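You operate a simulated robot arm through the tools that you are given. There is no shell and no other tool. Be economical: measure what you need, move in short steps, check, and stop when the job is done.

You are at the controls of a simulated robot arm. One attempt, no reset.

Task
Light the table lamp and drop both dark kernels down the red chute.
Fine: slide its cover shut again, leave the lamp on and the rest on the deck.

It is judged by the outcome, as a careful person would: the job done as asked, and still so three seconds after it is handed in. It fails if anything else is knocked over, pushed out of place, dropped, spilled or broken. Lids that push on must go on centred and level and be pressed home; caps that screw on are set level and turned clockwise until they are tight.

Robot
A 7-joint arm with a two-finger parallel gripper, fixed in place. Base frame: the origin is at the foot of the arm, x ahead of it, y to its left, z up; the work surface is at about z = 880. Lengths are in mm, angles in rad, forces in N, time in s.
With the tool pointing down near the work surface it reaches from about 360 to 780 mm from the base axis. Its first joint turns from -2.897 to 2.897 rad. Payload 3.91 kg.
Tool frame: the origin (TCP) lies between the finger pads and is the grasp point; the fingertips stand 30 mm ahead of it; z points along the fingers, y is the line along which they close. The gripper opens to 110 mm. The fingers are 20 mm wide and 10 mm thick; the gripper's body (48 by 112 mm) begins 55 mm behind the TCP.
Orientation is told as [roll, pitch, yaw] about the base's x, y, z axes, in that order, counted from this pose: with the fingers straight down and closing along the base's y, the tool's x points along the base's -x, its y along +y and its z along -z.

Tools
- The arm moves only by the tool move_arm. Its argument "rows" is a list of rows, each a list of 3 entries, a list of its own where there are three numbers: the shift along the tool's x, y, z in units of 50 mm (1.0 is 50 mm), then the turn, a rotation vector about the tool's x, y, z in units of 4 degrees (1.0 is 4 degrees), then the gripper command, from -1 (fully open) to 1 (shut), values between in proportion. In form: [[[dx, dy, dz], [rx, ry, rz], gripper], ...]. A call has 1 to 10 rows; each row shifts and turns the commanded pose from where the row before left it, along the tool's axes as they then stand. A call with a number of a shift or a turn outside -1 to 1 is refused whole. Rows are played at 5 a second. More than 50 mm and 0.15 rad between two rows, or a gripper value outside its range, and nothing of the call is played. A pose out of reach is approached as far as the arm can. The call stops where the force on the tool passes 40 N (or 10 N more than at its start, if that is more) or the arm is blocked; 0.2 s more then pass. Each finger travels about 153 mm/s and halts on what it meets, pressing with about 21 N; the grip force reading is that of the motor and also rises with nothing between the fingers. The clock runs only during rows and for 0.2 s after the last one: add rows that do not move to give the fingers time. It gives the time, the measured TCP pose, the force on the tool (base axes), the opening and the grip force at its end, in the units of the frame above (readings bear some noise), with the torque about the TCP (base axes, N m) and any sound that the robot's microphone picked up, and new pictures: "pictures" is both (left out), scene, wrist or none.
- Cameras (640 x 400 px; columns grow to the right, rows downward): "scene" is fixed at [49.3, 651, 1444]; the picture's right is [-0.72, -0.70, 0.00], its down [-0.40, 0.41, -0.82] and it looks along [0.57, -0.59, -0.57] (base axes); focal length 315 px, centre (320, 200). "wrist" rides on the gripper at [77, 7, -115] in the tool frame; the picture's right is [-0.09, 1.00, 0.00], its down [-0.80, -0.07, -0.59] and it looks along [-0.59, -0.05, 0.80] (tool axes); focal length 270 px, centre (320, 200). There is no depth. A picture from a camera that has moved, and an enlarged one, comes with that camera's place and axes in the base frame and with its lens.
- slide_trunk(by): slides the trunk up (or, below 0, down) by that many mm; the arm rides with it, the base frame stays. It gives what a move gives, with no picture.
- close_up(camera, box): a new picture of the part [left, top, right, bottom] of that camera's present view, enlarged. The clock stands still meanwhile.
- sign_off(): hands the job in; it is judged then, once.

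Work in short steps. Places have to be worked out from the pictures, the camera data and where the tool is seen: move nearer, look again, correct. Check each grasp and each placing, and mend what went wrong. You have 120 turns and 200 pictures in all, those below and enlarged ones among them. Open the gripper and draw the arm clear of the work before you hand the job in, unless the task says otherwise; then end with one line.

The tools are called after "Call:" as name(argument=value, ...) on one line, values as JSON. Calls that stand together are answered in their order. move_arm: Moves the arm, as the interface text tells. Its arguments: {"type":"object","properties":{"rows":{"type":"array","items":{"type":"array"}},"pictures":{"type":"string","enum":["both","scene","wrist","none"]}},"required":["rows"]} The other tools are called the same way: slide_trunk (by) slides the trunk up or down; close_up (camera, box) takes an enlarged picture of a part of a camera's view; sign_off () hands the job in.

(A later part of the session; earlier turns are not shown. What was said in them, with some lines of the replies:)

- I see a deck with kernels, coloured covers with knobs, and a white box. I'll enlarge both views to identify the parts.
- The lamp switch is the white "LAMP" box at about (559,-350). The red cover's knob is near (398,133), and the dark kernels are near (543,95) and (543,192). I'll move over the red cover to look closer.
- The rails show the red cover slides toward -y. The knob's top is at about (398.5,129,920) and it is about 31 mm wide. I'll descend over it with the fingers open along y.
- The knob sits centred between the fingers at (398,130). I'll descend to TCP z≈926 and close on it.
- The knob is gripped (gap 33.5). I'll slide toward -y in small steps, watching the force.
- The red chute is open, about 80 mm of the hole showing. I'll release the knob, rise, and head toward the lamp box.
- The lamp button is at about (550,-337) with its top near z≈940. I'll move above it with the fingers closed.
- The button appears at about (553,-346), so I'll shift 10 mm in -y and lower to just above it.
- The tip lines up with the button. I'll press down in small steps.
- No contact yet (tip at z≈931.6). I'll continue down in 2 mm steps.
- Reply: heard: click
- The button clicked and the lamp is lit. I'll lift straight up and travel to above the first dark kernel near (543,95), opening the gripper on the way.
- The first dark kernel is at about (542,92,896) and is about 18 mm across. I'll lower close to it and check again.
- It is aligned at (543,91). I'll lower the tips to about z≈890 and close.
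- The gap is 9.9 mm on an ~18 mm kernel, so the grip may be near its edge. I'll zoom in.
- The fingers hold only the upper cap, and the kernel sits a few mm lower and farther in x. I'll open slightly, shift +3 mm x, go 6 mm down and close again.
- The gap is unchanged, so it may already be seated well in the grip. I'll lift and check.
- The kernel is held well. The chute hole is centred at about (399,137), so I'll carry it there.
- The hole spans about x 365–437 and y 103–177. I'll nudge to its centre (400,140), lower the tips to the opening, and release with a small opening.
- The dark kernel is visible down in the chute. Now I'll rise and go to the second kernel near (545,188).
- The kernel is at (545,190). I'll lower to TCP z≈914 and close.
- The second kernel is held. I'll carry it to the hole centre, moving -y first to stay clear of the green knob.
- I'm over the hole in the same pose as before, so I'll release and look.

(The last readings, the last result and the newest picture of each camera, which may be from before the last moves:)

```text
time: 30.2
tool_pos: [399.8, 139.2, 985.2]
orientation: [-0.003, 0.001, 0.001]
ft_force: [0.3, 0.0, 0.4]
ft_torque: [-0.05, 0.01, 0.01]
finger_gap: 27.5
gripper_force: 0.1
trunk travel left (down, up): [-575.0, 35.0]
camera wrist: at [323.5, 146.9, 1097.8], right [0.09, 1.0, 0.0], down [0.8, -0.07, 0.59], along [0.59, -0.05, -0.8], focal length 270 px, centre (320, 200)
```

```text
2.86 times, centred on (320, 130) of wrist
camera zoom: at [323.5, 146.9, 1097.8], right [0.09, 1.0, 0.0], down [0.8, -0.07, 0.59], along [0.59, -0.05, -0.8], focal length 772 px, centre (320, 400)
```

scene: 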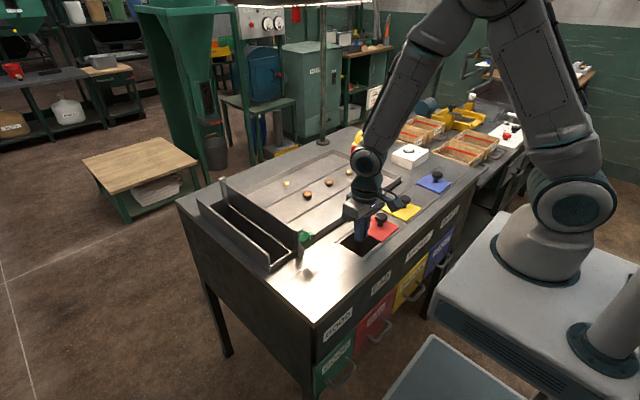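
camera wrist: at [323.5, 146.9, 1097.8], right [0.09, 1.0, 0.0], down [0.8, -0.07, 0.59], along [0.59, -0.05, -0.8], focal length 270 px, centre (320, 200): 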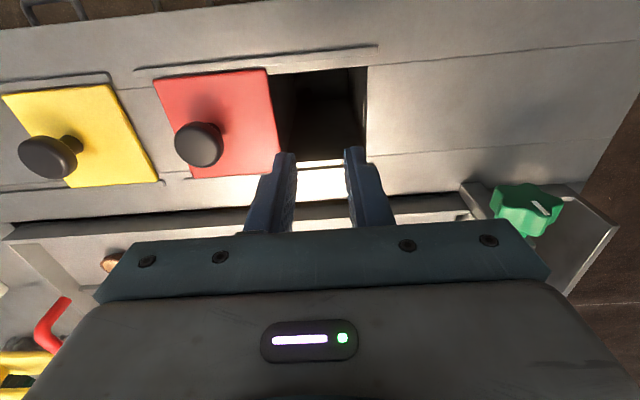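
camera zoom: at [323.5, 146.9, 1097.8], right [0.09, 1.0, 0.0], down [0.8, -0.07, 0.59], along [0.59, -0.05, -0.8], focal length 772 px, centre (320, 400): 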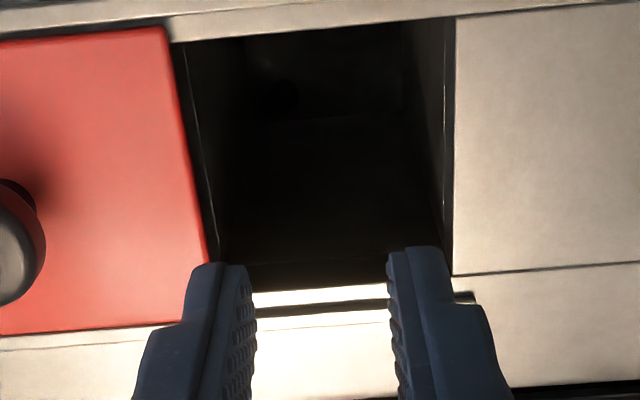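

Both kernels are down the chute. Next I'll grip the red cover's knob at about (399,49).

Call:
move_arm(rows=[[[0.01, -0.9, 0], [0, 0, 0], -0.3], [[0, -0.92, 0], [0, 0, 0], -0.3], [[0, 0, 0.4], [0, 0, 0], -0.3], [[0, 0, 0], [0, 0, 0], -0.3]], pictures="wrist")

```text
time: 31.2
tool_pos: [398.5, 48.6, 963.2]
orientation: [0.0, 0.0, 0.0]
ft_force: [-0.8, 0.3, 0.2]
ft_torque: [0.01, -0.01, 0.02]
finger_gap: 71.4
gripper_force: 0.0
trunk travel left (down, up): [-575.0, 35.0]
camera wrist: at [322.8, 56.2, 1077.1], right [0.09, 1.0, 0.0], down [0.8, -0.07, 0.59], along [0.59, -0.05, -0.8], focal length 270 px, centre (320, 200)
```

wrist: 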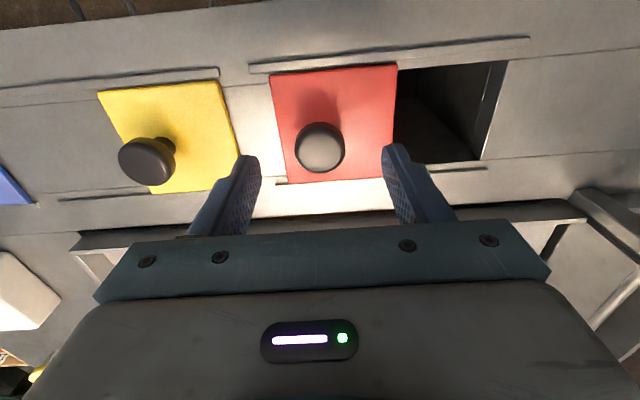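

The knob is centred between the fingers. I'll descend, grip, and slide +80 mm in y.

Call:
move_arm(rows=[[[0, 0, 0.37], [0, 0, 0], -0.3], [[0, 0, 0.37], [0, 0, 0], -0.3], [[0, 0, 0], [0, 0, 0], 0.3], [[0, 0, 0], [0, 0, 0], 0.6], [[0, 0, 0], [0, 0, 0], 0.6], [[0, 0.2, 0], [0, 0, 0], 0.6], [[0, 0.2, 0], [0, 0, 0], 0.6], [[0, 0.2, 0], [0, 0, 0], 0.6], [[0, 0.2, 0], [0, 0, 0], 0.6]], pictures="none")

Call:
move_arm(rows=[[[0, 0.2, 0], [0, 0, 0], 0.6], [[0, 0.2, 0], [0, 0, 0], 0.6], [[0, 0.2, 0], [0, 0, 0], 0.6], [[0, 0.2, 0], [0, 0, 0], 0.6], [[0, 0, 0], [0, 0, 0], 0.6]])

```text
time: 33.2
tool_pos: [400.4, 89.4, 928.4]
orientation: [0.0, 0.001, 0.0]
ft_force: [-0.1, 0.2, 1.5]
ft_torque: [-0.41, 0.32, -0.2]
finger_gap: 33.8
gripper_force: 45.1
trunk travel left (down, up): [-575.0, 35.0]
```

```text
time: 34.4
tool_pos: [398.9, 128.8, 928.0]
orientation: [0.0, 0.0, 0.0]
ft_force: [-0.9, -1.3, -3.3]
ft_torque: [-0.08, -0.14, -0.11]
finger_gap: 33.6
gripper_force: 44.9
trunk travel left (down, up): [-575.0, 35.0]
camera wrist: at [323.2, 135.6, 1040.8], right [0.09, 1.0, 0.0], down [0.8, -0.07, 0.59], along [0.59, -0.05, -0.8], focal length 270 px, centre (320, 200)
```

scene: 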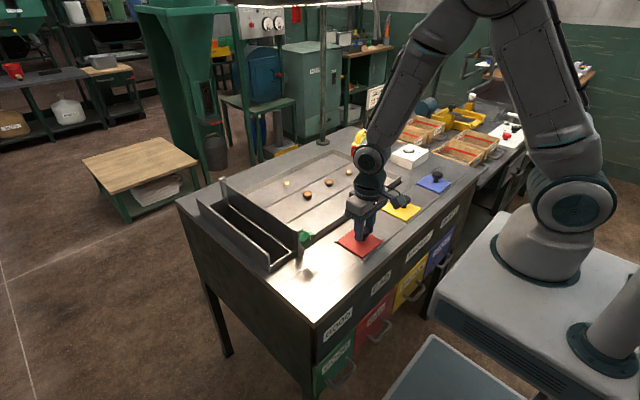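
wrist: 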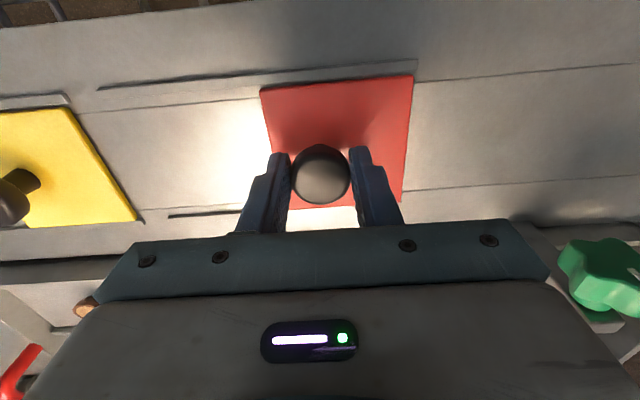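

The cover is back where it started, flush with the rail ends. I'll nudge it 2 mm to feel the stop, then release and rise clear.

Call:
move_arm(rows=[[[0, 0.04, 0], [0, 0, 0], 0.6], [[0, 0, 0], [0, 0, 0], 0.6]], pictures="none")

Call:
move_arm(rows=[[[0, -0.02, 0], [0, 0, 0], 0.6], [[0, 0, 0], [0, 0, 0], -0.3], [[0, 0, 0], [0, 0, 0], -0.3], [[0, 0, -0.6], [0, 0, 0], -0.3], [[0, 0, -0.9], [0, 0, 0], -0.5], [[0, 0, -0.9], [0, 0, 0], -1], [[0, 0, -0.9], [0, 0, 0], -1], [[0, 0, 0], [0, 0, 0], -1]])

```text
time: 35.0
tool_pos: [399.2, 127.8, 928.3]
orientation: [-0.001, 0.0, -0.001]
ft_force: [-1.9, -13.5, -4.0]
ft_torque: [-0.43, -0.83, 0.28]
finger_gap: 33.6
gripper_force: 45.3
trunk travel left (down, up): [-575.0, 35.0]
```

```text
time: 36.8
tool_pos: [398.4, 128.4, 1092.4]
orientation: [0.0, 0.0, -0.001]
ft_force: [-0.6, 0.0, -0.4]
ft_torque: [0.02, -0.01, -0.01]
finger_gap: 110.0
gripper_force: 0.0
trunk travel left (down, up): [-575.0, 35.0]
camera wrist: at [322.9, 136.3, 1205.6], right [0.09, 1.0, 0.0], down [0.8, -0.07, 0.59], along [0.59, -0.05, -0.8], focal length 270 px, centre (320, 200)
```

scene: 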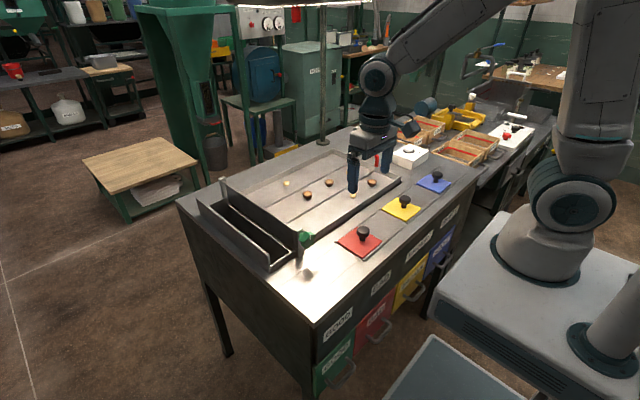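
wrist: 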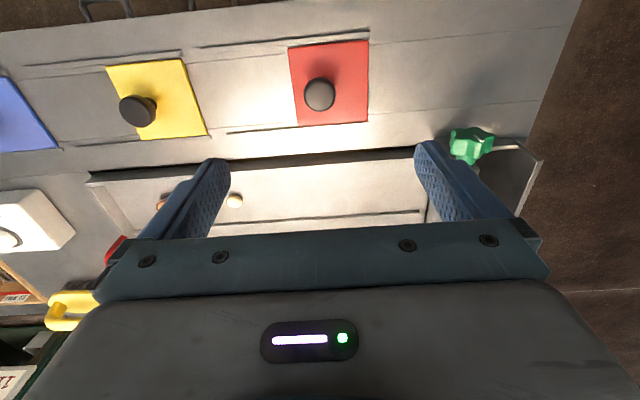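

The cover is shut against its stop, the lamp is lit, both dark kernels are gone from the deck, and the rest are in place. The arm is clear, so I'm handing in.

Call:
sign_off()

```text
The job is handed in.
```

The lamp is lit and both dark kernels went down the red chute. Its cover is shut again, and the other pieces are still on the deck.
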